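You operate a simulated robot arm through the tools that you are given. There is no shell and no other tool.

Carry out the task below with a simulated robot arm. There is one attempt and no reset: what you move stays moved.

## Task
Change the brake block for a new one of the holder's grade.
Fine: old block in the red scrap tray, clamp handle tight again.

It is judged by the outcome, as a careful person would: the job done as asked, and still so three seconds after it is handed in. It fails if anything else is knocked over, pushed out of place, dropped, spilled or broken.

## Robot
A 7-joint arm with a two-finger parallel gripper, fixed in place. Base frame: the origin is at the foot of the arm, x ahead of it, y to its left, z up; the work surface is at about z = 80. Units: cm, rad, N and s.
Its first joint turns from -2.304 to 2.304 rad. Payload 3.91 kg.
Tool frame: the origin (TCP) lies between the finger pads and is the grasp point; the fingertips stand 3 cm ahead of it; z points along the fingers, y is the line along which they close. Largest opening 11 cm; finger width 2, thickness 1; the body of the gripper, 4.8 by 11.2 cm, starts 5.5 cm behind the TCP.
Orientation is that of the tool frame in the base frame, as a unit quaternion [x, y, z, w]. With the fingers straight down and closing along the base's y, the tool's x points along the base's -x, its y along +y and its z along -z.

## Interface
- The arm moves only by the tool apply_moves. Its argument "commands" is a list of rows, each a list of 3 entries, a list of its own where there are three numbers: the shift along the base's x, y, z in units of 50 mm (1.0 is 50 mm), then the turn, a rotation vector about the base's x, y, z in units of 6 degrees (1.0 is 6 degrees), then the finger opening in cm, from 0 to 11. In form: [[[x, y, z], [wx, wy, wz], fingers], ...]. A call has 1 to 20 rows; each row shifts and turns the commanded pose from where the row before left it. A call with a number of a shift or a turn outside -1 to 1 is refused whole. Each row takes 0.2 s and may step no farther than 5 cm and 0.15 rad from the row before; otherwise, or with a gripper value out of range, the whole call is refused. Where a pose cannot be reached the arm comes as near as it can. A force on the tool above 40 N (or 10 N above the force at the start of the call, whichever is more), or a blocked arm, ends the call early, and 0.2 s more pass. Each finger travels about 10.8 cm/s and halts on what it meets, pressing with about 40 N; the grip force reading is that of the motor and also rises with nothing between the fingers. The clock runs only during rows and for 0.2 s after the last one: add rows that do not move to give the fingers time. The reply holds the time, the measured pose of the TCP, the force on the tool along the base axes, the opening and the grip force, in the units named above and with some noise, with the torque about the TCP (base axes, N m) and any sound that the robot's microphone picked up.
- Cameras (640 x 400 px; columns grow to the right, rows downward): "scene" is fixed at [39.92, 49.97, 154.75]; the picture's right is [-0.58, -0.81, 0.00], its down [-0.74, 0.53, -0.42] and it looks along [0.34, -0.24, -0.91] (base axes); focal length 273 px, centre (320, 200). "wrist" rides on the gripper at [7.2, 1.7, -10.3] in the tool frame; the picture's right is [-0.23, 0.97, 0.00], its down [-0.76, -0.18, -0.62] and it looks along [-0.61, -0.14, 0.78] (tool axes); focal length 222 px, centre (320, 200). There is no depth. A picture from a camera that has moved, and an enlarged one, comes with that camera's place and axes in the base frame and with its lens.
- get_image(camera): a new picture of that camera. It takes no simulated time.
- inspect(camera, box): a new picture of the part [left, top, right, bottom] of that camera's present view, enlarged. It takes no simulated time.
- finish_job(): hands the job in; it is judged then, once.

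Places have to be worked out from the pictures, the camera data and where the tool is seen. Open the gripper and draw the arm clear of the work before you hand the job in, unless the task says otherwise.

The tools are called as a command line: name --argument value ..., lists and objects as JSON in quotes. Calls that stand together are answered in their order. apply_moves: Moves the arm, as the interface text tells. Its arguments: {"type":"object","properties":{"commands":{"type":"array","items":{"type":"array"}}},"required":["commands"]} The other tools are called the same way: get_image (camera) takes a picture; inspect (camera, box) takes an enlarged picture of a part of a camera's view; finish_job () hands the job in.

At the start:

```text
time_s: 0.0
eef_pos: [67.12, -2.15, 108.62]
orientation: [0.0, 1.0, 0.001, 0.0]
force: [1.0, -0.2, 0.1]
moment: [0.02, 0.04, 0.03]
opening: 11.02
grip_force: 0.0
```

scene: 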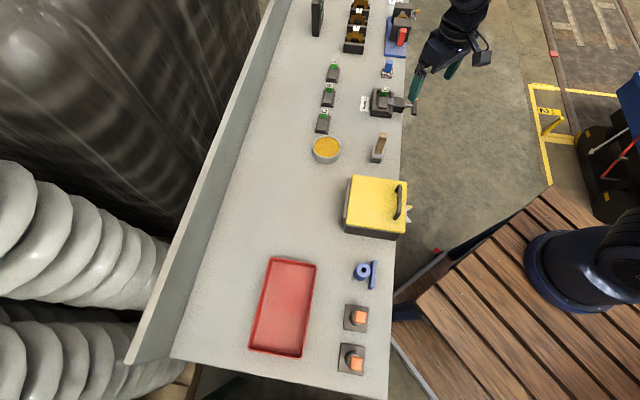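
wrist: 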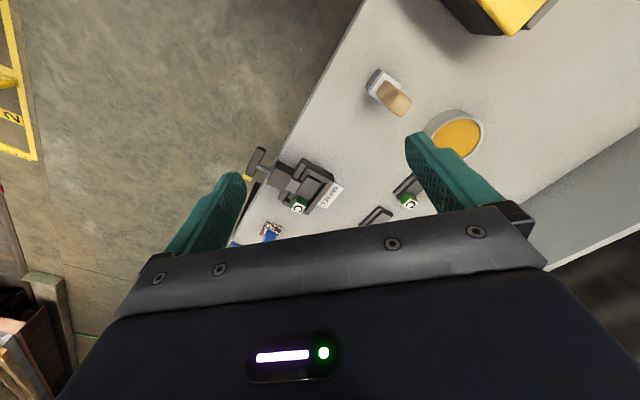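

I'll start by enlarging the parts of the scene that hold the brake holder, the new blocks and the tray.

inspect --camera "scene" --box '[300, 50, 430, 170]'

inspect --camera "wrist" --box '[220, 60, 500, 250]'

inspect --camera "scene" --box '[300, 0, 430, 80]'

inspect --camera "scene" --box '[230, 240, 400, 380]'

```text
3.33 times, centred on (365, 110) of scene
camera zoom: at [39.92, 49.97, 154.75], right [-0.58, -0.81, 0.0], down [-0.74, 0.53, -0.42], along [0.34, -0.24, -0.91], focal length 910 px, centre (170, 500)
```

zoom: 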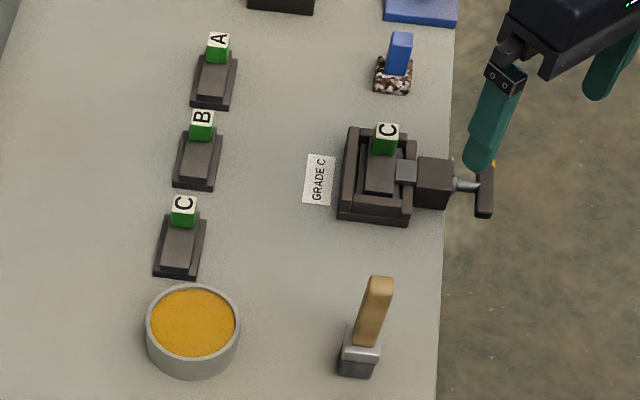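

```text
2.11 times, centred on (360, 155) of wrist
camera zoom: at [59.85, -0.36, 119.06], right [0.23, 0.97, 0.0], down [0.76, -0.18, 0.62], along [0.61, -0.14, -0.78], focal length 468 px, centre (236, 295)
```

zoom: 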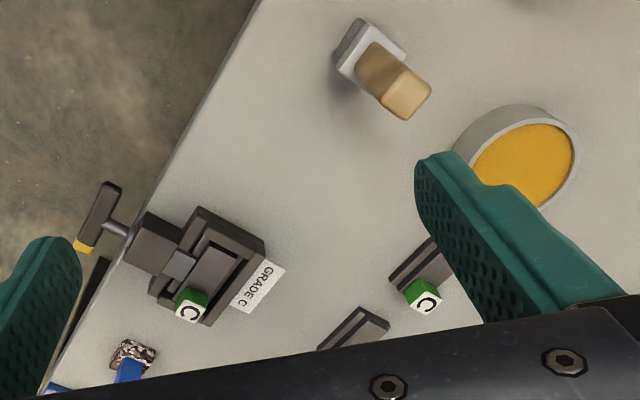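

```text
4.92 times, centred on (365, 40) of scene
camera zoom: at [39.92, 49.97, 154.75], right [-0.58, -0.81, 0.0], down [-0.74, 0.53, -0.42], along [0.34, -0.24, -0.91], focal length 1344 px, centre (98, 988)
```

zoom: 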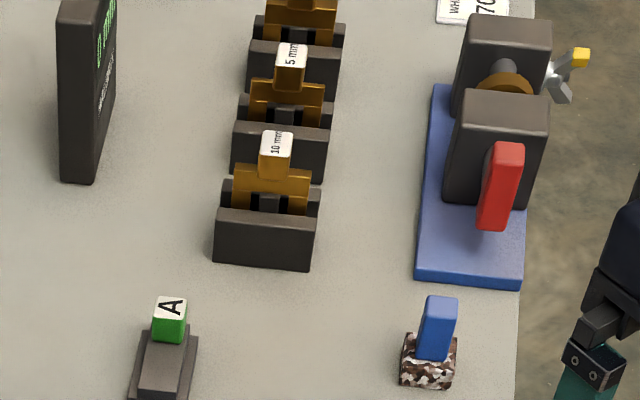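

```text
2.86 times, centred on (315, 310) of scene
camera zoom: at [39.92, 49.97, 154.75], right [-0.58, -0.81, 0.0], down [-0.74, 0.53, -0.42], along [0.34, -0.24, -0.91], focal length 780 px, centre (334, -114)
```

zoom: 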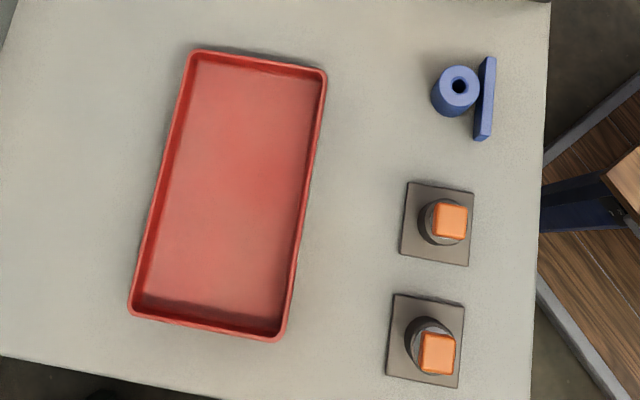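

The holder (labelled GRADE C) holds a worn block at about (84, -9). Its screw clamp and T-handle face the robot, and the new blocks A, B and C stand behind it. I'm moving to a closer viewpoint and turning the tool 45° to line up with the bench.

apply_moves --commands '[[[0.1725, -0.371, -0.165], [0, 0, 0.9375], 11], [[0.1725, -0.371, -0.165], [0, 0, 0.9375], 11], [[0.1725, -0.371, -0.165], [0, 0, 0.9375], 11], [[0.1725, -0.371, -0.165], [0, 0, 0.9375], 11], [[0.1725, -0.371, -0.165], [0, 0, 0.9375], 11], [[0.1725, -0.371, -0.165], [0, 0, 0.9375], 11], [[0.1725, -0.371, -0.165], [0, 0, 0.9375], 11], [[0.1725, -0.371, -0.165], [0, 0, 0.9375], 11], [[0, 0, 0], [0, 0, 0], 11]]'

```text
time_s: 2.0
eef_pos: [73.93, -16.83, 102.18]
orientation: [-0.383, 0.924, 0.001, -0.001]
force: [0.4, -0.4, 0.6]
moment: [0.01, -0.03, 0.03]
opening: 11.01
grip_force: 0.1
```

The tool is turned and in place, so I'm taking new pictures.

get_image --camera "wrist"

inspect --camera "wrist" --box '[230, 80, 430, 210]'

inspect --camera "scene" --box '[355, 75, 425, 125]'

```text
taken
camera wrist: at [67.58, -20.84, 112.52], right [-0.53, 0.85, 0.0], down [0.66, 0.41, 0.62], along [0.53, 0.33, -0.78], focal length 222 px, centre (320, 200)
```

wrist: 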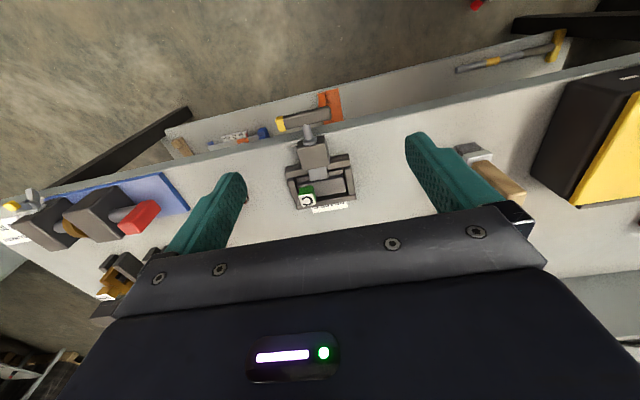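

```text
3.08 times, centred on (330, 145) of wrist
camera zoom: at [67.58, -20.84, 112.52], right [-0.53, 0.85, 0.0], down [0.66, 0.41, 0.62], along [0.53, 0.33, -0.78], focal length 684 px, centre (289, 369)
```

zoom: 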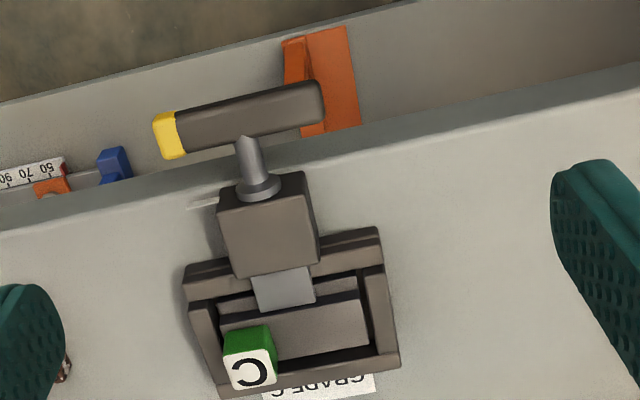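

```text
8.00 times, centred on (390, 100) of scene
camera zoom: at [39.92, 49.97, 154.75], right [-0.58, -0.81, 0.0], down [-0.74, 0.53, -0.42], along [0.34, -0.24, -0.91], focal length 2184 px, centre (-240, 1000)
```

zoom: 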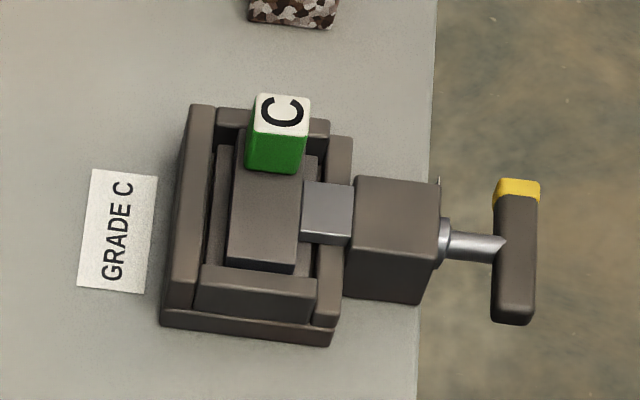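

The T-bar handle lies level at about (77.4, -17, 82), with its yellow end pointing away from the tray. The block's green tab stands at about (87, -11), top near z 85. I'm going closer to look at the clamp mechanism.

apply_moves --commands '[[[-0.127, -0.345, -0.612], [0, 0, 0], 11], [[-0.127, -0.345, -0.612], [0, 0, 0], 11], [[-0.127, -0.345, -0.612], [0, 0, 0], 11], [[0, 0, 0], [0, 0, 0], 11]]'

get_image --camera "wrist"

inspect --camera "wrist" --box '[220, 70, 420, 210]'

```text
time_s: 3.0
eef_pos: [72.21, -22.03, 92.84]
orientation: [-0.383, 0.924, 0.001, -0.001]
force: [-1.1, -0.1, -1.2]
moment: [-0.01, 0.02, 0.02]
opening: 11.01
grip_force: 0.0
```

```text
taken
camera wrist: at [65.88, -26.03, 103.23], right [-0.53, 0.85, 0.0], down [0.66, 0.41, 0.62], along [0.53, 0.33, -0.78], focal length 222 px, centre (320, 200)
```

wrist: 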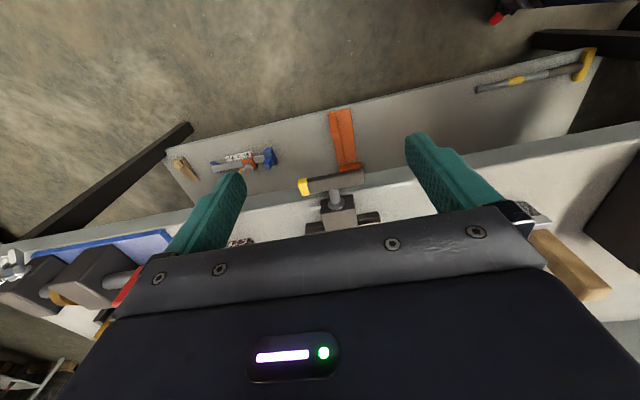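

```text
2.86 times, centred on (320, 140) of wrist
camera zoom: at [65.88, -26.03, 103.23], right [-0.53, 0.85, 0.0], down [0.66, 0.41, 0.62], along [0.53, 0.33, -0.78], focal length 635 px, centre (320, 371)
```

zoom: 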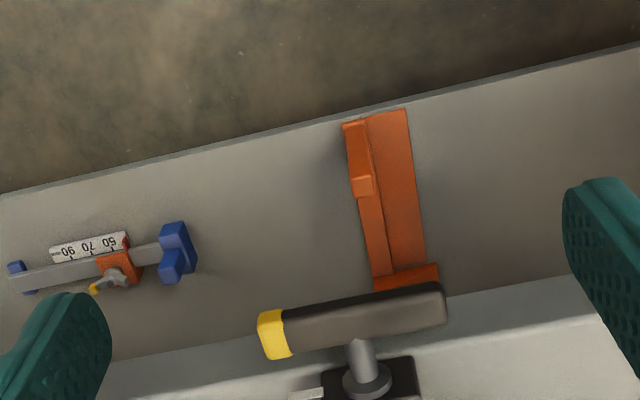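

The handle's bar crosses the screw just beyond the bench edge, and a thin light mark shows beside the clamp block. I'm tilting the tool toward horizontal to see the front face and test the reach.

apply_moves --commands '[[[0, 0, 0], [0.673, -0.673, 0], 11], [[0, 0, 0], [0.673, -0.673, 0], 11], [[0, 0, 0], [0.673, -0.673, 0], 11], [[0, 0, 0], [0.673, -0.673, 0], 11], [[0, 0, 0], [0.673, -0.673, 0], 11], [[0, 0, 0], [0.673, -0.673, 0], 11], [[0, 0, 0], [0.673, -0.673, 0], 11], [[0, 0, 0], [0, 0, 0], 11]]'

get_image --camera "wrist"

get_image --camera "scene"

```text
time_s: 4.8
eef_pos: [72.02, -21.98, 92.93]
orientation: [-0.359, 0.868, 0.131, 0.317]
force: [0.3, -0.2, -0.3]
moment: [-0.03, 0.0, 0.0]
opening: 11.0
grip_force: 0.0
```

```text
taken
camera wrist: at [62.23, -29.47, 96.26], right [-0.57, 0.81, 0.15], down [0.25, 0.0, 0.97], along [0.78, 0.59, -0.21], focal length 222 px, centre (320, 200)
```

wrist: 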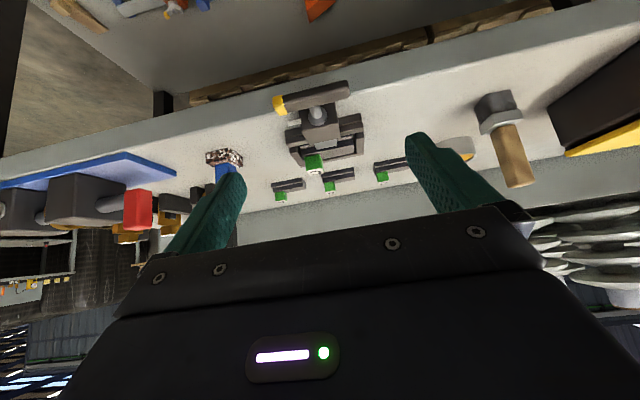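

```text
taken
```

scene: 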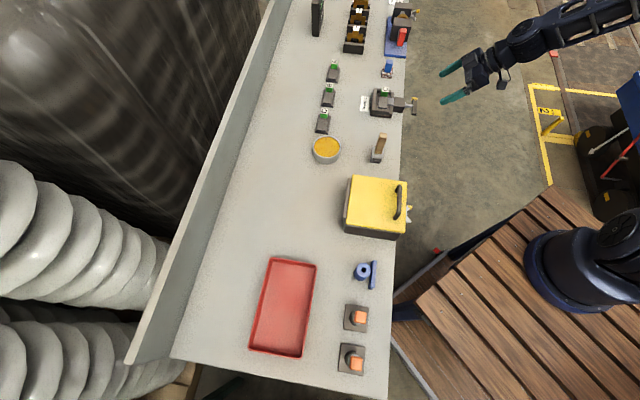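

The tilt is reachable, and the camera now sees the clamp from the front, upside down. I'm enlarging the clamp and the rack blocks.

inspect --camera "wrist" --box '[250, 70, 390, 180]'

inspect --camera "wrist" --box '[250, 140, 420, 220]'

inspect --camera "scene" --box '[355, 75, 425, 125]'

```text
3.64 times, centred on (320, 125) of wrist
camera zoom: at [62.23, -29.47, 96.26], right [-0.57, 0.81, 0.15], down [0.25, 0.0, 0.97], along [0.78, 0.59, -0.21], focal length 808 px, centre (320, 473)
```

zoom: 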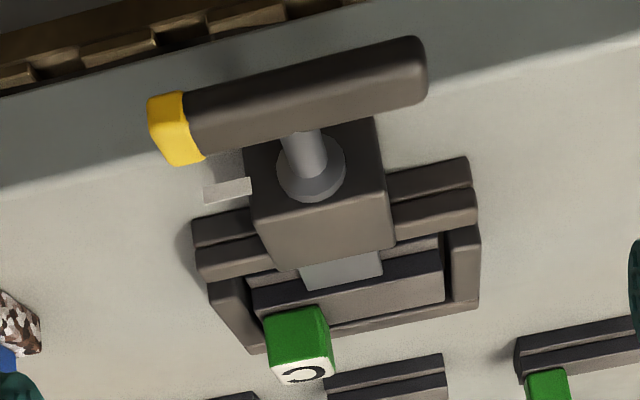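

```text
3.76 times, centred on (335, 180) of wrist
camera zoom: at [62.23, -29.47, 96.26], right [-0.57, 0.81, 0.15], down [0.25, 0.0, 0.97], along [0.78, 0.59, -0.21], focal length 836 px, centre (264, 275)
```

zoom: 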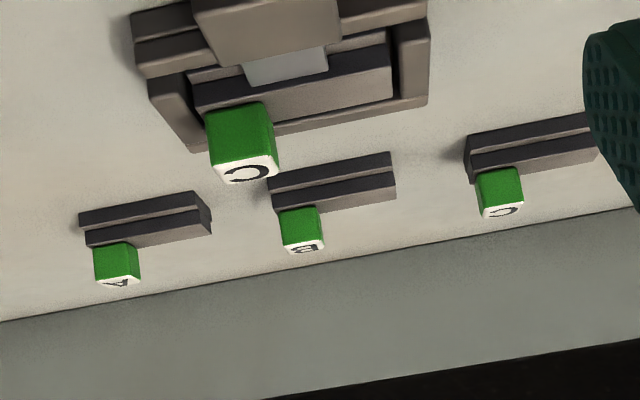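

```text
8.00 times, centred on (390, 100) of scene
camera zoom: at [39.92, 49.97, 154.75], right [-0.58, -0.81, 0.0], down [-0.74, 0.53, -0.42], along [0.34, -0.24, -0.91], focal length 2184 px, centre (-240, 1000)
```

zoom: 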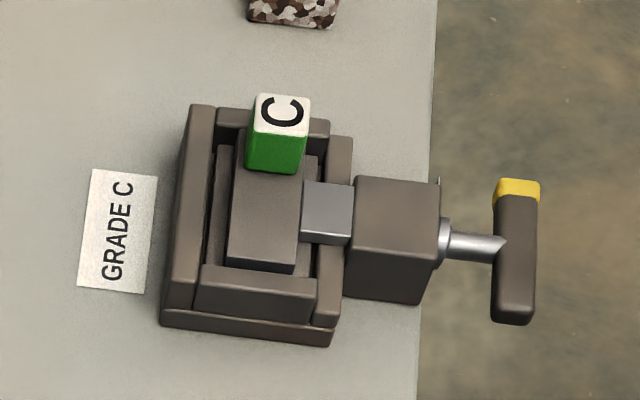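

The light mark level with the screw shows the handle's tight position, with the yellow end pointing at it. I plan to grip the T-bar with the tool horizontal and turn it counter-clockwise. First I'm backing off a little and tilting the rest of the way to horizontal.

apply_moves --commands '[[[-0.12, -0.12, 0], [0.655, -0.655, 0], 11], [[-0.12, -0.12, 0], [0.655, -0.655, 0], 11], [[-0.12, -0.12, 0], [0.655, -0.655, 0], 11], [[-0.12, -0.12, 0], [0.655, -0.655, 0], 11], [[-0.12, -0.12, 0], [0.655, -0.655, 0], 11], [[0, 0, 0], [0.655, -0.655, 0], 11], [[0, 0, 0], [0.655, -0.655, 0], 11], [[0, 0, 0], [0.655, -0.655, 0], 11], [[0, 0, 0], [0.655, -0.655, 0], 11], [[0, 0, 0], [0, 0, 0], 11]]'

```text
time_s: 7.0
eef_pos: [69.11, -25.14, 92.81]
orientation: [-0.272, 0.652, 0.272, 0.653]
force: [1.0, 0.2, 0.3]
moment: [-0.01, -0.03, 0.01]
opening: 10.98
grip_force: 0.2
```

The tool now points level toward the clamp. I'm rolling it 90° so the fingers will close above and below the bar.

apply_moves --commands '[[[0, 0, 0], [0.707, 0.707, 0], 11], [[0, 0, 0], [0.707, 0.707, 0], 11], [[0, 0, 0], [0.707, 0.707, 0], 11], [[0, 0, 0], [0.707, 0.707, 0], 11], [[0, 0, 0], [0.707, 0.707, 0], 11], [[0, 0, 0], [0.707, 0.707, 0], 11], [[0, 0, 0], [0.707, 0.707, 0], 11], [[0, 0, 0], [0.707, 0.707, 0], 11], [[0, 0, 0], [0.707, 0.707, 0], 11], [[0, 0, 0], [0.707, 0.707, 0], 11], [[0, 0, 0], [0.707, 0.707, 0], 11], [[0, 0, 0], [0.707, 0.707, 0], 11], [[0, 0, 0], [0.707, 0.707, 0], 11], [[0, 0, 0], [0.707, 0.707, 0], 11], [[0, 0, 0], [0.707, 0.707, 0], 11], [[0, 0, 0], [0, 0, 0], 11]]'

get_image --camera "wrist"

get_image --camera "scene"

```text
time_s: 10.4
eef_pos: [69.03, -25.16, 92.86]
orientation: [0.27, 0.652, 0.654, 0.271]
force: [0.0, -0.1, -0.7]
moment: [0.01, -0.01, -0.02]
opening: 11.02
grip_force: 0.2
```

```text
taken
camera wrist: at [56.64, -27.28, 94.67], right [0.16, -0.16, 0.97], down [0.1, -0.98, -0.18], along [0.98, 0.12, -0.14], focal length 222 px, centre (320, 200)
```

wrist: 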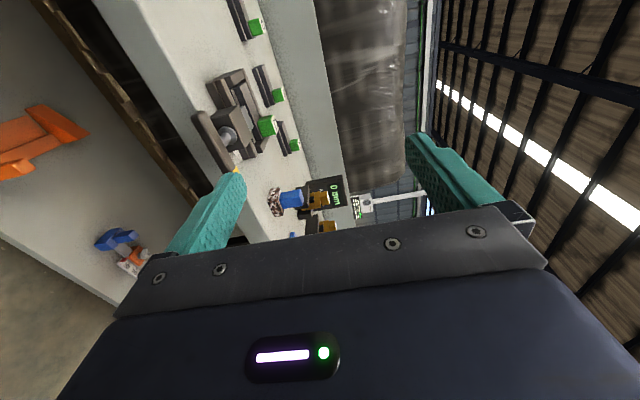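

```text
taken
```

scene: 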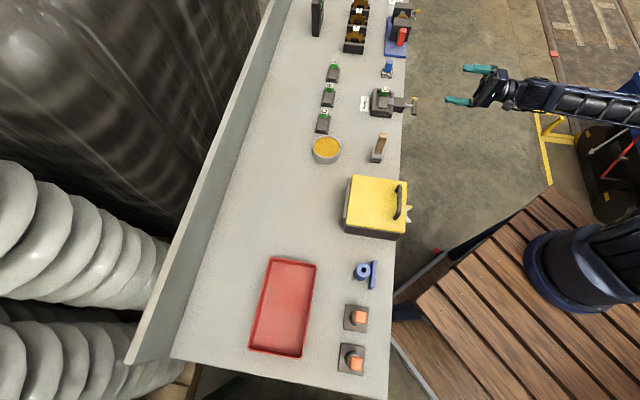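

The roll worked: the tool closes vertically and points along the screw. I'm enlarging the handle to refine its position.

inspect --camera "wrist" --box '[170, 60, 310, 190]'

```text
3.08 times, centred on (240, 125) of wrist
camera zoom: at [56.64, -27.28, 94.67], right [0.16, -0.16, 0.97], down [0.1, -0.98, -0.18], along [0.98, 0.12, -0.14], focal length 684 px, centre (566, 431)
```

zoom: 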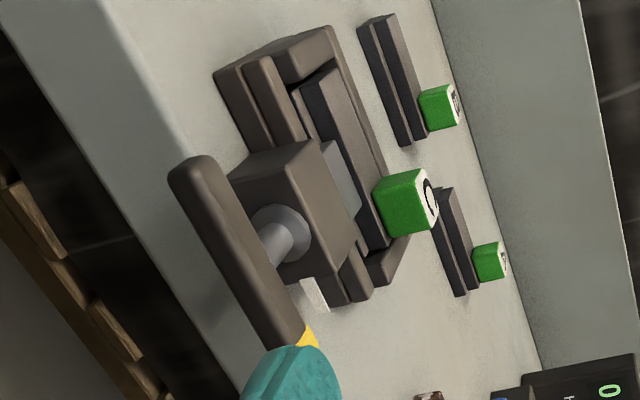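

The rays from both cameras put the bar centre at about (77.4, -17.0, 81.85), with the screw axis at the same height. I'm lowering to that height while still 8 cm short of the bar, with a smaller opening, and then checking.

apply_moves --commands '[[[0, 0, -0.734], [0, 0, 0], 8], [[0, 0, -0.734], [0, 0, 0], 6], [[0, 0, -0.734], [0, 0, 0], 5], [[0.3, 0.28, 0], [0, 0, 0], 5], [[0.3, 0.28, 0], [0, 0, 0], 5], [[0, 0, 0], [0, 0, 0], 5]]'

get_image --camera "wrist"

inspect --camera "wrist" --box '[240, 100, 400, 220]'

```text
time_s: 11.8
eef_pos: [72.11, -22.33, 81.87]
orientation: [0.271, 0.653, 0.654, 0.271]
force: [0.7, -0.1, -0.7]
moment: [0.01, 0.01, 0.01]
opening: 5.03
grip_force: 0.1
```

```text
taken
camera wrist: at [59.6, -24.44, 83.61], right [0.16, -0.16, 0.97], down [0.1, -0.98, -0.18], along [0.98, 0.12, -0.14], focal length 222 px, centre (320, 200)
```

wrist: 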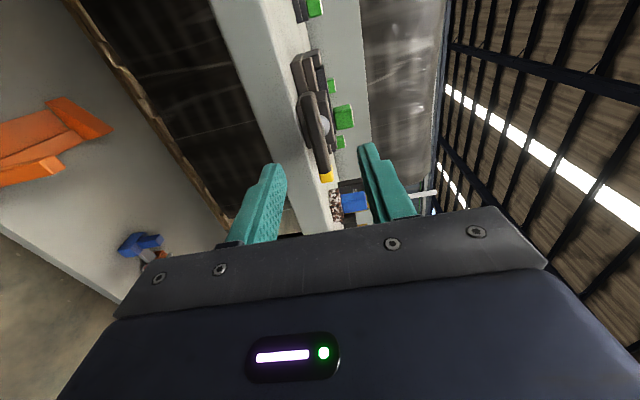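

```text
3.33 times, centred on (320, 160) of wrist
camera zoom: at [59.6, -24.44, 83.61], right [0.16, -0.16, 0.97], down [0.1, -0.98, -0.18], along [0.98, 0.12, -0.14], focal length 740 px, centre (320, 333)
```

zoom: 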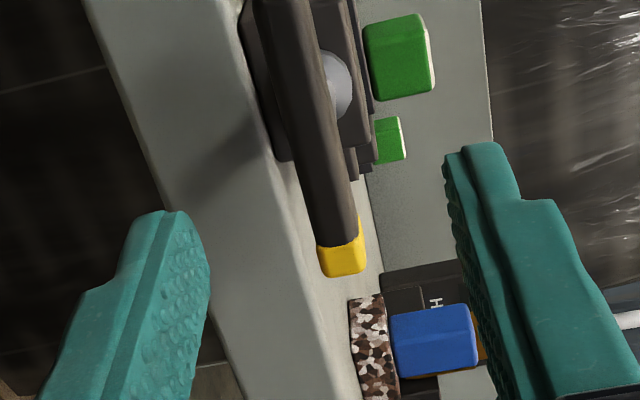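

The bar sits midway between the fingers and level with them at z about 81.8. I'm moving 6.4 cm forward so the bar lies between the pads, still open.

apply_moves --commands '[[[0.3, 0.3, 0], [0, 0, 0], 5], [[0.3, 0.3, 0], [0, 0, 0], 5], [[0.3, 0.3, 0], [0, 0, 0], 5], [[0, 0, 0], [0, 0, 0], 5]]'

get_image --camera "wrist"

inspect --camera "wrist" --box '[240, 120, 400, 240]'

inspect --camera "scene" --box '[360, 70, 450, 140]'

```text
time_s: 12.8
eef_pos: [76.71, -17.87, 81.88]
orientation: [0.27, 0.653, 0.653, 0.271]
force: [0.4, -0.6, -1.1]
moment: [0.04, 0.01, -0.01]
opening: 5.01
grip_force: 0.0
```

```text
taken
camera wrist: at [64.16, -19.97, 83.55], right [0.16, -0.16, 0.97], down [0.1, -0.98, -0.18], along [0.98, 0.12, -0.14], focal length 222 px, centre (320, 200)
```

wrist: 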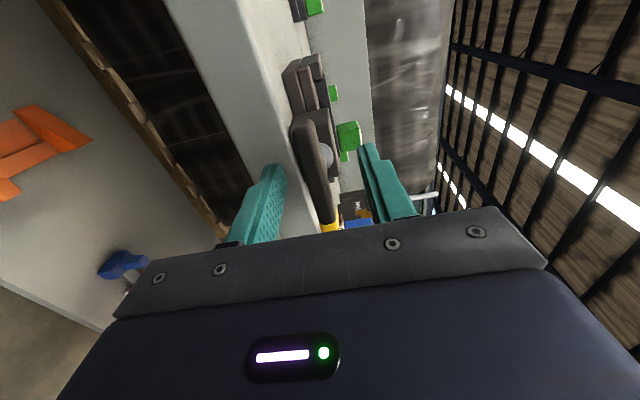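

```text
3.33 times, centred on (320, 180) of wrist
camera zoom: at [64.16, -19.97, 83.55], right [0.16, -0.16, 0.97], down [0.1, -0.98, -0.18], along [0.98, 0.12, -0.14], focal length 740 px, centre (320, 267)
```

zoom: 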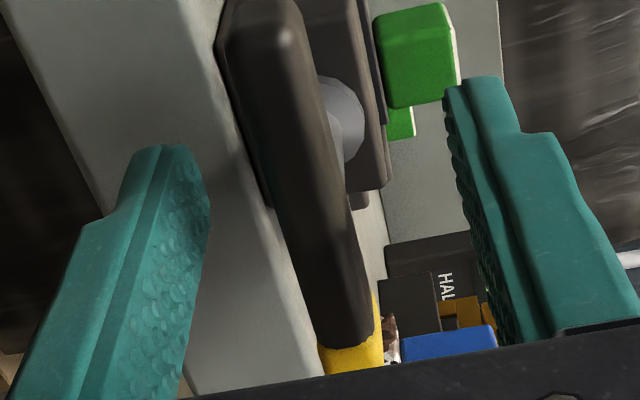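

```text
5.71 times, centred on (405, 105) of scene
camera zoom: at [39.92, 49.97, 154.75], right [-0.58, -0.81, 0.0], down [-0.74, 0.53, -0.42], along [0.34, -0.24, -0.91], focal length 1560 px, centre (-166, 743)
```

zoom: 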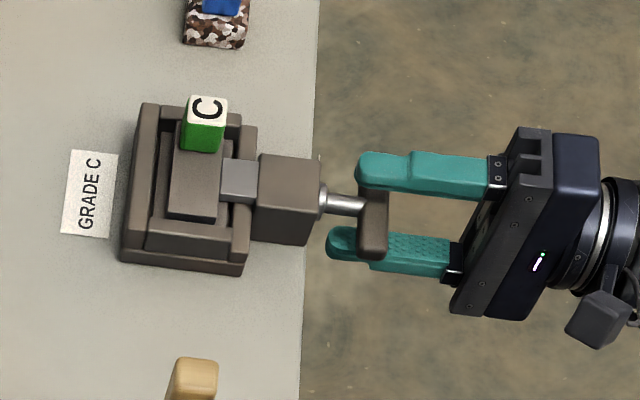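

The bar lies between the two fingers and clear of the clamp ring. I'm closing the fingers on it.

apply_moves --commands '[[[0, 0, -0.02], [0, 0, 0], 3], [[0, 0, 0], [0, 0, 0], 0], [[0, 0, 0], [0, 0, 0], 0], [[0, 0, 0], [0, 0, 0], 0]]'

inspect --camera "wrist" --box '[240, 120, 400, 240]'

```text
time_s: 13.8
eef_pos: [76.66, -17.79, 81.71]
orientation: [0.27, 0.653, 0.653, 0.271]
force: [-3.4, 1.5, -12.1]
moment: [-0.39, 0.46, -0.22]
opening: 1.36
grip_force: 45.4
```

```text
3.33 times, centred on (320, 180) of wrist
camera zoom: at [64.14, -19.96, 83.41], right [0.16, -0.16, 0.97], down [0.1, -0.98, -0.18], along [0.98, 0.12, -0.14], focal length 740 px, centre (320, 267)
```

zoom: 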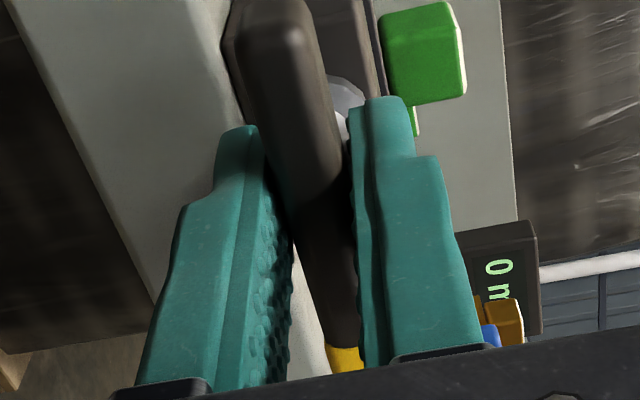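

The fingers hold the 1.36 cm thick bar, and a -12 N reading suggests the axis is slightly below me. I'm lowering about 1.5 mm and then turning counter-clockwise, as seen from the handle side, in small steps.

apply_moves --commands '[[[0, 0, -0.03], [0, 0, 0], 0], [[0, 0, 0], [-0.5, -0.5, 0], 0], [[0, 0, 0], [-0.5, -0.5, 0], 0], [[0, 0, 0], [-0.5, -0.5, 0], 0], [[0, 0, 0], [0, 0, 0], 0]]'

inspect --camera "wrist" --box '[240, 120, 400, 240]'

inspect --camera "scene" --box '[360, 70, 450, 140]'

```text
time_s: 15.0
eef_pos: [76.74, -17.88, 81.53]
orientation: [0.196, 0.679, 0.619, 0.342]
force: [-19.8, -11.6, -1.9]
moment: [-0.42, 0.45, 0.39]
opening: 1.36
grip_force: 45.3
```

```text
3.33 times, centred on (320, 180) of wrist
camera zoom: at [64.04, -19.85, 81.7], right [0.0, 0.0, 1.0], down [0.11, -0.99, -0.01], along [0.99, 0.11, 0.0], focal length 740 px, centre (320, 267)
```

zoom: 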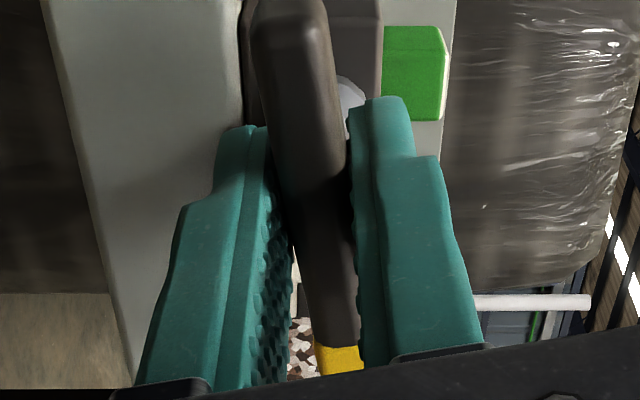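

```text
5.71 times, centred on (405, 105) of scene
camera zoom: at [39.92, 49.97, 154.75], right [-0.58, -0.81, 0.0], down [-0.74, 0.53, -0.42], along [0.34, -0.24, -0.91], focal length 1560 px, centre (-166, 743)
```

zoom: 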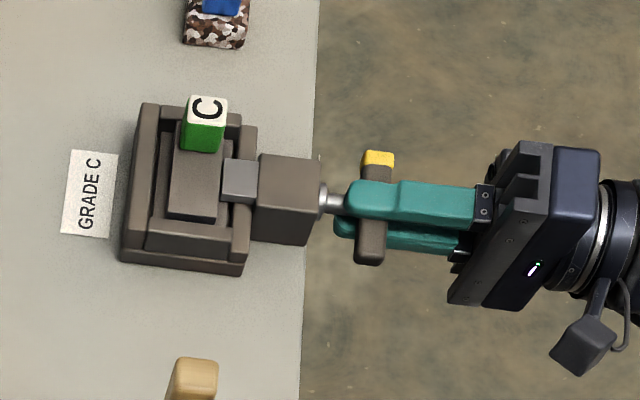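

The bar turned with me by about 13°, and it now pushes me outward at about 22 N along the screw, so the screw backs out as it turns. I'm continuing the turn while retreating slightly along the axis.

apply_moves --commands '[[[-0.02, -0.02, 0], [-0.5, -0.5, 0], 0], [[-0.01, -0.01, 0], [-0.5, -0.5, 0], 0], [[-0.01, -0.01, 0], [-0.5, -0.5, 0], 0], [[0, 0, 0], [0, 0, 0], 0]]'

```text
time_s: 16.0
eef_pos: [76.56, -17.99, 81.74]
orientation: [0.12, 0.696, 0.578, 0.408]
force: [28.5, 14.5, -1.9]
moment: [-0.22, 0.29, -0.42]
opening: 1.35
grip_force: 45.5
```

The axial force has reversed to about +30 N, so the screw barely moves along its axis. I'm undoing most of that retreat and turning on.

apply_moves --commands '[[[0.02, 0.02, 0], [-0.5, -0.5, 0], 0], [[0, 0, 0], [-0.5, -0.5, 0], 0], [[0, 0, 0], [-0.5, -0.5, 0], 0], [[0, 0, 0], [0, 0, 0], 0]]'

inspect --camera "scene" --box '[360, 70, 450, 140]'

```text
time_s: 17.0
eef_pos: [76.57, -17.94, 81.45]
orientation: [0.042, 0.706, 0.529, 0.469]
force: [-13.3, -4.4, -29.2]
moment: [-0.82, 0.85, 0.16]
opening: 1.35
grip_force: 45.1
```

```text
5.71 times, centred on (405, 105) of scene
camera zoom: at [39.92, 49.97, 154.75], right [-0.58, -0.81, 0.0], down [-0.74, 0.53, -0.42], along [0.34, -0.24, -0.91], focal length 1560 px, centre (-166, 743)
```

zoom: 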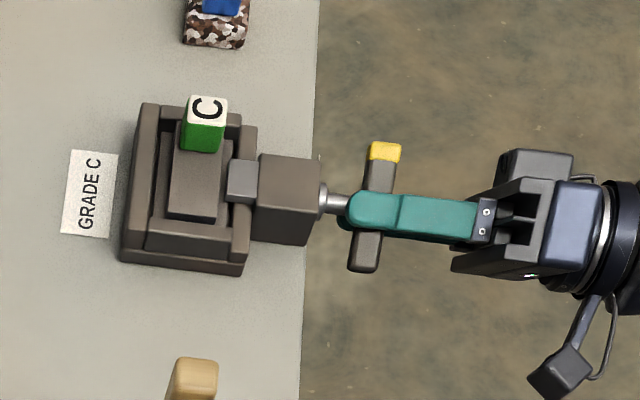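

The grey pad has pulled back from the block, so this is the loosening direction, with about 38° turned so far. I'm easing down slightly to relieve the vertical force and continuing the turn.

apply_moves --commands '[[[0, 0, -0.03], [-0.5, -0.5, 0], 0], [[0, 0, 0], [-0.5, -0.5, 0], 0], [[0, 0, 0], [-0.5, -0.5, 0], 0], [[0, 0, 0], [-0.5, -0.5, 0], 0], [[0, 0, 0], [0, 0, 0], 0]]'

inspect --camera "scene" --box '[360, 70, 450, 140]'

```text
time_s: 18.2
eef_pos: [76.62, -17.95, 81.52]
orientation: [-0.062, 0.704, 0.454, 0.543]
force: [-16.4, -13.8, -21.0]
moment: [-0.65, 0.68, -0.17]
opening: 1.34
grip_force: 44.8
```

```text
5.71 times, centred on (405, 105) of scene
camera zoom: at [39.92, 49.97, 154.75], right [-0.58, -0.81, 0.0], down [-0.74, 0.53, -0.42], along [0.34, -0.24, -0.91], focal length 1560 px, centre (-166, 743)
```

zoom: 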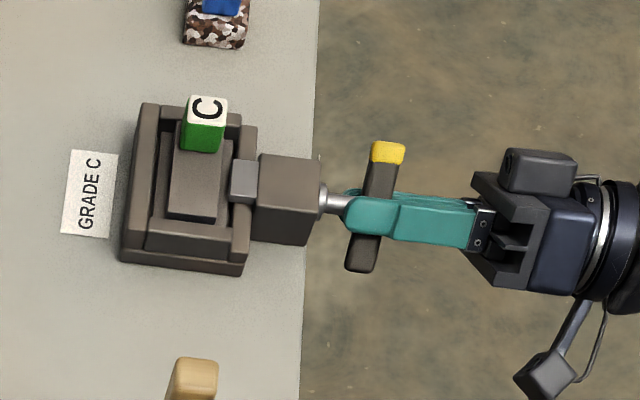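

The pad keeps retracting, with about 55° turned. I'm continuing toward 90° with small corrections.

apply_moves --commands '[[[-0.01, -0.01, -0.02], [-0.5, -0.5, 0], 0], [[0, 0, 0], [-0.5, -0.5, 0], 0], [[0, 0, 0], [-0.5, -0.5, 0], 0], [[0, 0, 0], [-0.5, -0.5, 0], 0], [[0, 0, 0], [0, 0, 0], 0]]'

inspect --camera "scene" --box '[360, 70, 450, 140]'

```text
time_s: 19.4
eef_pos: [76.64, -18.14, 81.65]
orientation: [-0.166, 0.687, 0.369, 0.604]
force: [37.9, -1.7, 12.7]
moment: [0.31, -0.23, -0.61]
opening: 1.35
grip_force: 44.7
```

```text
5.71 times, centred on (405, 105) of scene
camera zoom: at [39.92, 49.97, 154.75], right [-0.58, -0.81, 0.0], down [-0.74, 0.53, -0.42], along [0.34, -0.24, -0.91], focal length 1560 px, centre (-166, 743)
```

zoom: 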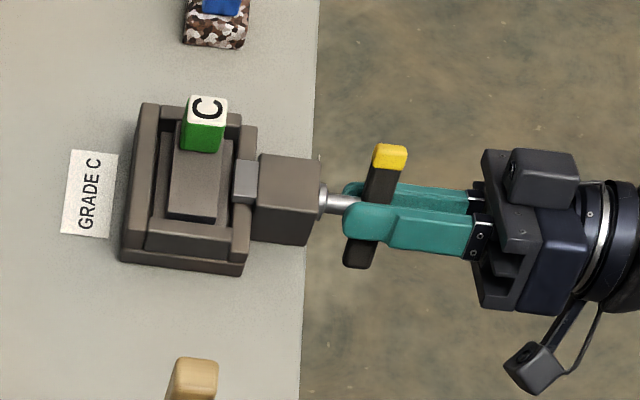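

About 72° is turned and the side force is near 38 N. I'm shifting the tool slightly to follow the axis and continuing in finer steps.

apply_moves --commands '[[[0.035, -0.007, 0.01], [0, 0, 0], 0], [[0, 0, 0], [-0.4, -0.4, 0], 0], [[0, 0, 0], [-0.4, -0.4, 0], 0], [[0, 0, 0], [0, 0, 0], 0]]'

```text
time_s: 20.4
eef_pos: [76.69, -18.06, 81.62]
orientation: [-0.208, 0.675, 0.333, 0.624]
force: [-22.4, -22.6, -5.4]
moment: [-0.16, 0.19, -0.35]
opening: 1.36
grip_force: 45.3
```

The sideways force is gone, and about -32 N along the screw remains. I'm backing off half a millimetre and turning on.

apply_moves --commands '[[[-0.008, -0.008, 0], [-0.4, -0.4, 0], 0], [[0, 0, 0], [-0.4, -0.4, 0], 0], [[0, 0, 0], [-0.4, -0.4, 0], 0], [[0, 0, 0], [0, 0, 0], 0]]'

inspect --camera "scene" --box '[360, 70, 450, 140]'

get_image --camera "wrist"

```text
time_s: 21.4
eef_pos: [76.77, -18.05, 81.44]
orientation: [-0.265, 0.655, 0.276, 0.651]
force: [12.6, -6.7, -9.0]
moment: [0.17, -0.14, -0.72]
opening: 1.36
grip_force: 44.8
```

```text
5.71 times, centred on (405, 105) of scene
camera zoom: at [39.92, 49.97, 154.75], right [-0.58, -0.81, 0.0], down [-0.74, 0.53, -0.42], along [0.34, -0.24, -0.91], focal length 1560 px, centre (-166, 743)
```

zoom: 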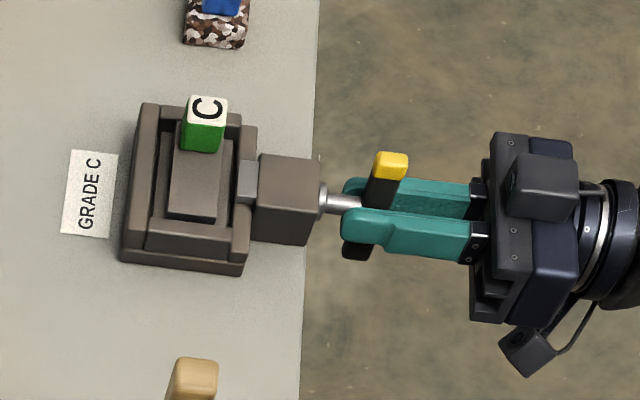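

```text
taken
camera wrist: at [68.07, -24.08, 74.27], right [-0.69, 0.69, 0.24], down [-0.31, -0.58, 0.76], along [0.66, 0.45, 0.61], focal length 222 px, centre (320, 200)
```

wrist: 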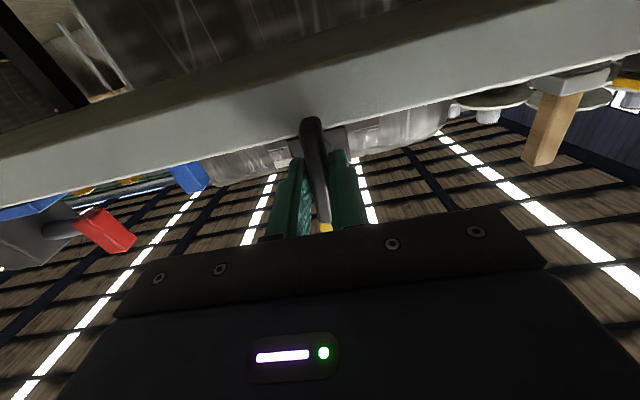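

The yellow end now points straight up at 90°, the pad has drawn back about 1 cm, and no end stop is felt. I'm turning a bit more to give the block generous clearance.

apply_moves --commands '[[[0.008, -0.008, 0], [-0.4, -0.4, 0], 0], [[0, 0, 0], [-0.4, -0.4, 0], 0], [[0, 0, 0], [-0.4, -0.4, 0], 0], [[0, 0, 0], [0, 0, 0], 0]]'

inspect --camera "scene" --box '[360, 70, 450, 140]'

```text
time_s: 22.4
eef_pos: [76.66, -18.05, 81.58]
orientation: [-0.322, 0.629, 0.216, 0.673]
force: [23.0, -4.1, -7.2]
moment: [-0.36, 0.41, -0.93]
opening: 1.36
grip_force: 44.6
```

```text
5.71 times, centred on (405, 105) of scene
camera zoom: at [39.92, 49.97, 154.75], right [-0.58, -0.81, 0.0], down [-0.74, 0.53, -0.42], along [0.34, -0.24, -0.91], focal length 1560 px, centre (-166, 743)
```

zoom: 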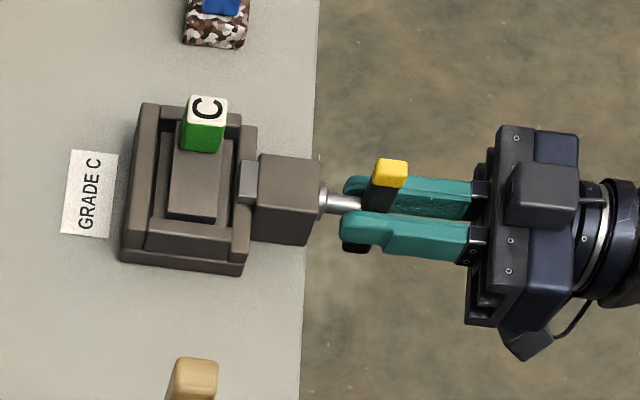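

There is still no stop at about 100°, and the pad keeps withdrawing. I'm turning about 20° more with a small correction.

apply_moves --commands '[[[0.011, -0.003, 0], [-0.4, -0.4, 0], 0], [[0, 0, 0], [-0.4, -0.4, 0], 0], [[0, 0, 0], [-0.4, -0.4, 0], 0], [[0, 0, 0], [-0.4, -0.4, 0], 0], [[0, 0, 0], [-0.4, -0.4, 0], 0], [[0, 0, 0], [-0.4, -0.4, 0], 0], [[0, 0, 0], [0, 0, 0], 0]]'

inspect --camera "scene" --box '[360, 70, 450, 140]'

```text
time_s: 24.0
eef_pos: [76.78, -18.07, 81.55]
orientation: [-0.43, 0.561, 0.095, 0.701]
force: [12.8, -6.6, -6.2]
moment: [0.03, -0.02, -0.68]
opening: 1.36
grip_force: 45.5
```

```text
5.71 times, centred on (405, 105) of scene
camera zoom: at [39.92, 49.97, 154.75], right [-0.58, -0.81, 0.0], down [-0.74, 0.53, -0.42], along [0.34, -0.24, -0.91], focal length 1560 px, centre (-166, 743)
```

zoom: 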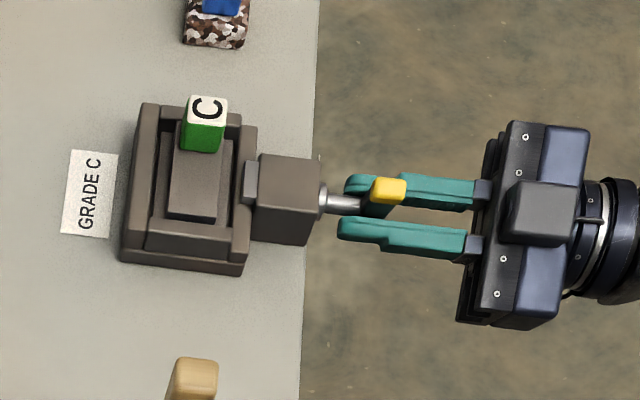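

About 120° has been turned, and the pad is back level with the holder wall, so the old block is free. I'm opening the fingers and backing straight off the handle.

apply_moves --commands '[[[0, 0, 0], [0, 0, 0], 5], [[0, 0, 0], [0, 0, 0], 5], [[-0.25, -0.25, 0], [0, 0, 0], 5], [[-0.4, -0.4, 0], [0, 0, 0], 5], [[-0.5, -0.5, 0], [0, 0, 0], 5], [[-0.3, -0.3, 0], [0, 0, 0], 5], [[0, 0, 0], [0, 0, 0], 5]]'

inspect --camera "scene" --box '[360, 70, 450, 140]'

```text
time_s: 25.6
eef_pos: [69.53, -25.36, 81.52]
orientation: [-0.43, 0.562, 0.094, 0.701]
force: [-0.1, -0.5, 0.4]
moment: [0.0, -0.02, 0.0]
opening: 5.03
grip_force: 0.1
```

```text
5.71 times, centred on (405, 105) of scene
camera zoom: at [39.92, 49.97, 154.75], right [-0.58, -0.81, 0.0], down [-0.74, 0.53, -0.42], along [0.34, -0.24, -0.91], focal length 1560 px, centre (-166, 743)
```

zoom: 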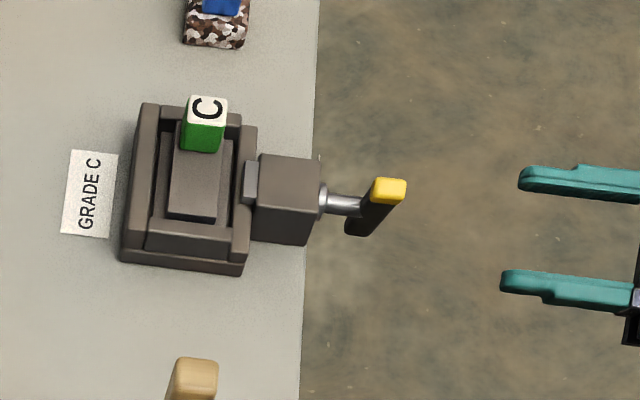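

The clamp stays loosened and the gripper is clear. I'm raising the arm and returning the tool to fingers-down, closing along the bench's length.

apply_moves --commands '[[[0, 0, 0.9], [0.6987, 0.6987, 0], 8], [[0, 0, 0.9], [0.6987, 0.6987, 0], 8], [[0, 0, 0.9], [0.6987, 0.6987, 0], 8], [[0, 0, 0.9], [0.6987, 0.6987, 0], 8], [[0, 0, 0.9], [0.6987, 0.6987, 0], 8], [[0.035, 0.08, 0.02], [-0.707, 0.707, 0], 8], [[0.035, 0.08, 0.02], [-0.707, 0.707, 0], 8], [[0.035, 0.08, 0.02], [-0.707, 0.707, 0], 8], [[0.035, 0.08, 0.02], [-0.707, 0.707, 0], 8], [[0.035, 0.08, 0.02], [-0.707, 0.707, 0], 8], [[0.035, 0.08, 0.02], [-0.707, 0.707, 0], 8], [[0.035, 0.08, 0.02], [-0.707, 0.707, 0], 8], [[0.035, 0.08, 0.02], [-0.707, 0.707, 0], 8], [[0.035, 0.08, 0.02], [-0.707, 0.707, 0], 8], [[0.035, 0.08, 0.02], [-0.707, 0.707, 0], 8], [[0.035, 0.08, 0.02], [-0.707, 0.707, 0], 8], [[0.035, 0.08, 0.02], [-0.707, 0.707, 0], 8], [[0.035, 0.08, 0.02], [-0.707, 0.707, 0], 8], [[0.035, 0.08, 0.02], [-0.707, 0.707, 0], 8], [[0.035, 0.08, 0.02], [-0.707, 0.707, 0], 8]]'

get_image --camera "wrist"

inspect --camera "wrist" --box '[240, 100, 440, 220]'

```text
time_s: 29.8
eef_pos: [72.21, -19.35, 105.48]
orientation: [-0.382, 0.924, 0.001, 0.001]
force: [0.2, -0.1, 0.4]
moment: [-0.04, -0.01, 0.03]
opening: 7.99
grip_force: 0.0
```

```text
taken
camera wrist: at [65.83, -23.31, 115.82], right [-0.53, 0.85, 0.0], down [0.66, 0.41, 0.62], along [0.53, 0.33, -0.78], focal length 222 px, centre (320, 200)
```

wrist: 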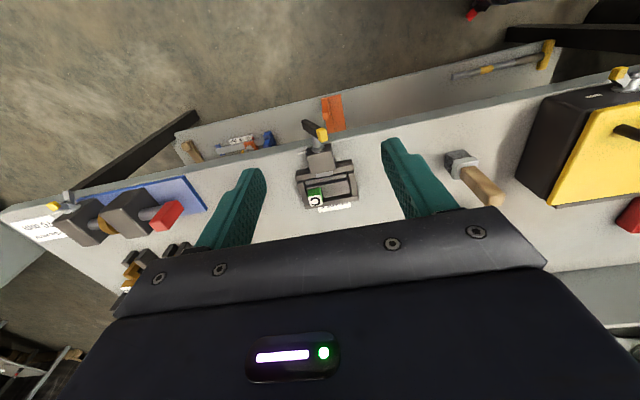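

```text
3.20 times, centred on (340, 160) of wrist
camera zoom: at [65.83, -23.31, 115.82], right [-0.53, 0.85, 0.0], down [0.66, 0.41, 0.62], along [0.53, 0.33, -0.78], focal length 711 px, centre (256, 328)
```

zoom: 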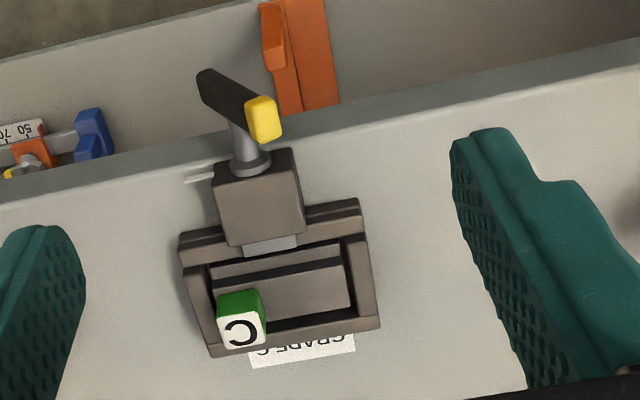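

The pad is well back from the block, and the tab top works out at about (87.0, -11.0, 85.3). I'm moving above it to check the finger clearances.

apply_moves --commands '[[[0.742, 0.42, 0], [0, 0, 0], 8], [[0.742, 0.42, 0], [0, 0, 0], 8], [[0.742, 0.42, 0], [0, 0, 0], 7], [[0.742, 0.42, 0], [0, 0, 0], 6], [[0, 0, -0.95], [0, 0, 0], 6], [[0, 0, -0.95], [0, 0, 0], 6], [[0, 0, 0], [0, 0, 0], 6]]'

get_image --camera "wrist"

inspect --camera "wrist" --box '[240, 90, 420, 210]'

inspect --camera "scene" --box '[350, 70, 440, 130]'

```text
time_s: 31.4
eef_pos: [86.84, -10.88, 95.75]
orientation: [-0.383, 0.924, 0.001, 0.0]
force: [0.3, -1.2, 0.5]
moment: [-0.04, 0.0, 0.0]
opening: 5.99
grip_force: 0.0
```

```text
taken
camera wrist: at [80.45, -14.88, 106.01], right [-0.53, 0.85, 0.0], down [0.66, 0.41, 0.62], along [0.53, 0.33, -0.78], focal length 222 px, centre (320, 200)
```

wrist: 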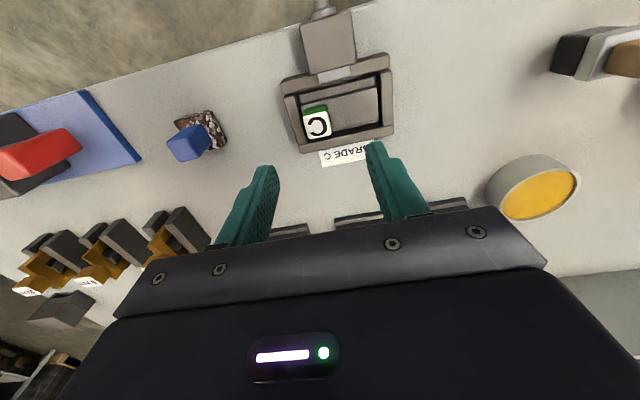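

```text
3.33 times, centred on (330, 150) of wrist
camera zoom: at [80.45, -14.88, 106.01], right [-0.53, 0.85, 0.0], down [0.66, 0.41, 0.62], along [0.53, 0.33, -0.78], focal length 740 px, centre (287, 367)
```

zoom: 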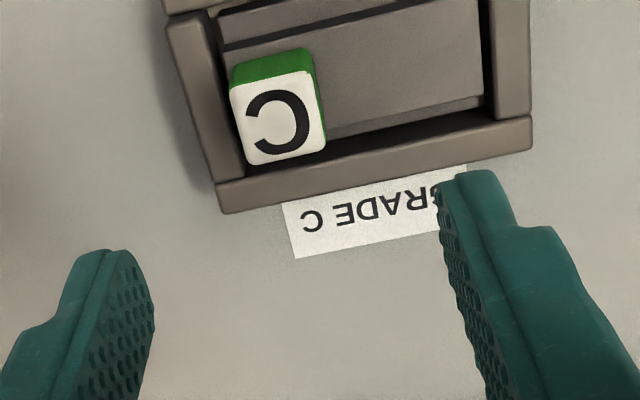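

```text
6.67 times, centred on (395, 100) of scene
camera zoom: at [39.92, 49.97, 154.75], right [-0.58, -0.81, 0.0], down [-0.74, 0.53, -0.42], along [0.34, -0.24, -0.91], focal length 1820 px, centre (-180, 867)
```

zoom: 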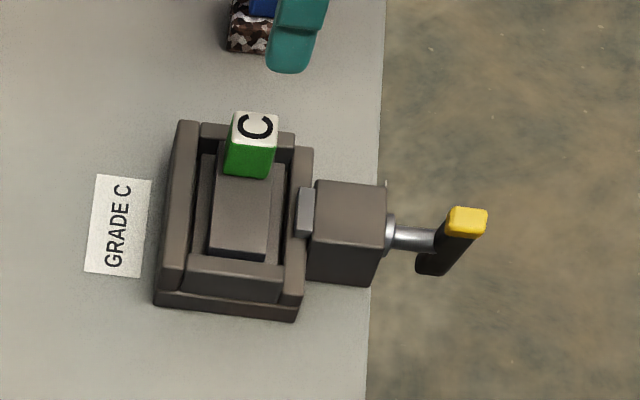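

The tab measures about 2.3 × 2.3 cm, its top near z 85.4, and the block's upper face is near 83.3 with the holder walls slightly lower. I'm descending with the fingers either side of the tab, stopping with the tips just above the body.

apply_moves --commands '[[[0.02, -0.02, -0.7], [0, 0, 0], 5], [[0, 0, -0.6], [0, 0, 0], 5], [[0, 0, -0.36], [0, 0, 0], 5], [[0, 0, 0], [0, 0, 0], 5]]'

inspect --camera "wrist" --box '[220, 90, 420, 230]'

inspect --camera "scene" --box '[350, 70, 440, 130]'

```text
time_s: 32.4
eef_pos: [87.09, -11.11, 87.67]
orientation: [-0.384, 0.923, 0.002, 0.001]
force: [-0.1, -0.5, 0.3]
moment: [0.01, 0.02, 0.01]
opening: 5.01
grip_force: 0.1
```

```text
2.86 times, centred on (320, 160) of wrist
camera zoom: at [80.7, -15.09, 98.01], right [-0.53, 0.85, 0.0], down [0.66, 0.41, 0.62], along [0.53, 0.33, -0.78], focal length 635 px, centre (320, 314)
```

zoom: 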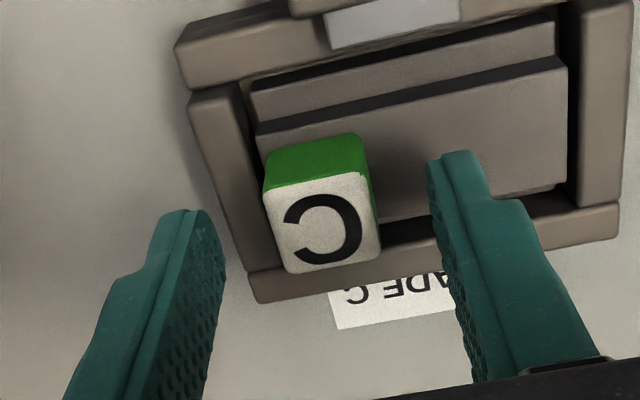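

```text
6.67 times, centred on (395, 100) of scene
camera zoom: at [39.92, 49.97, 154.75], right [-0.58, -0.81, 0.0], down [-0.74, 0.53, -0.42], along [0.34, -0.24, -0.91], focal length 1820 px, centre (-180, 867)
```

zoom: 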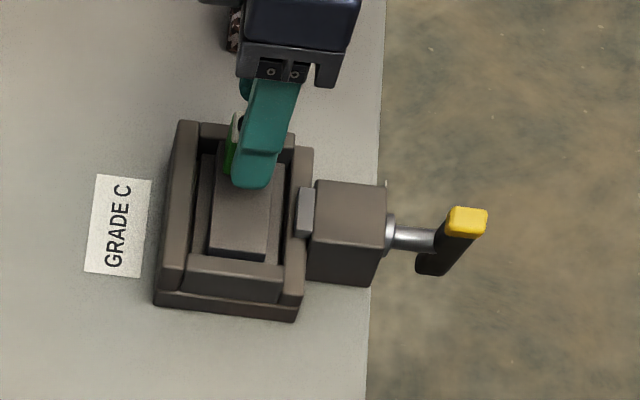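

The fingers straddle the tab evenly. I'm lowering another 0.9 cm so the tips sit just above the body, then closing.

apply_moves --commands '[[[0, 0, -0.1], [0, 0, 0], 5], [[0, 0, -0.08], [0, 0, 0], 4], [[0, 0, 0], [0, 0, 0], 2], [[0, 0, 0], [0, 0, 0], 0], [[0, 0, 0], [0, 0, 0], 0], [[0, 0, 0], [0, 0, 0], 0]]'

inspect --camera "wrist" --box '[220, 90, 420, 230]'

```text
time_s: 33.8
eef_pos: [87.08, -11.1, 86.83]
orientation: [-0.383, 0.924, 0.001, 0.0]
force: [0.1, -1.3, 0.5]
moment: [-0.04, -0.07, 0.03]
opening: 2.36
grip_force: 39.8
```

```text
2.86 times, centred on (320, 160) of wrist
camera zoom: at [80.74, -14.99, 97.11], right [-0.53, 0.85, 0.0], down [0.66, 0.41, 0.62], along [0.53, 0.33, -0.78], focal length 635 px, centre (320, 314)
```

zoom: 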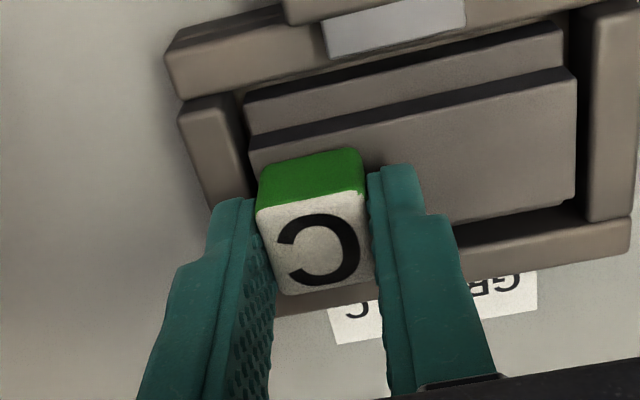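

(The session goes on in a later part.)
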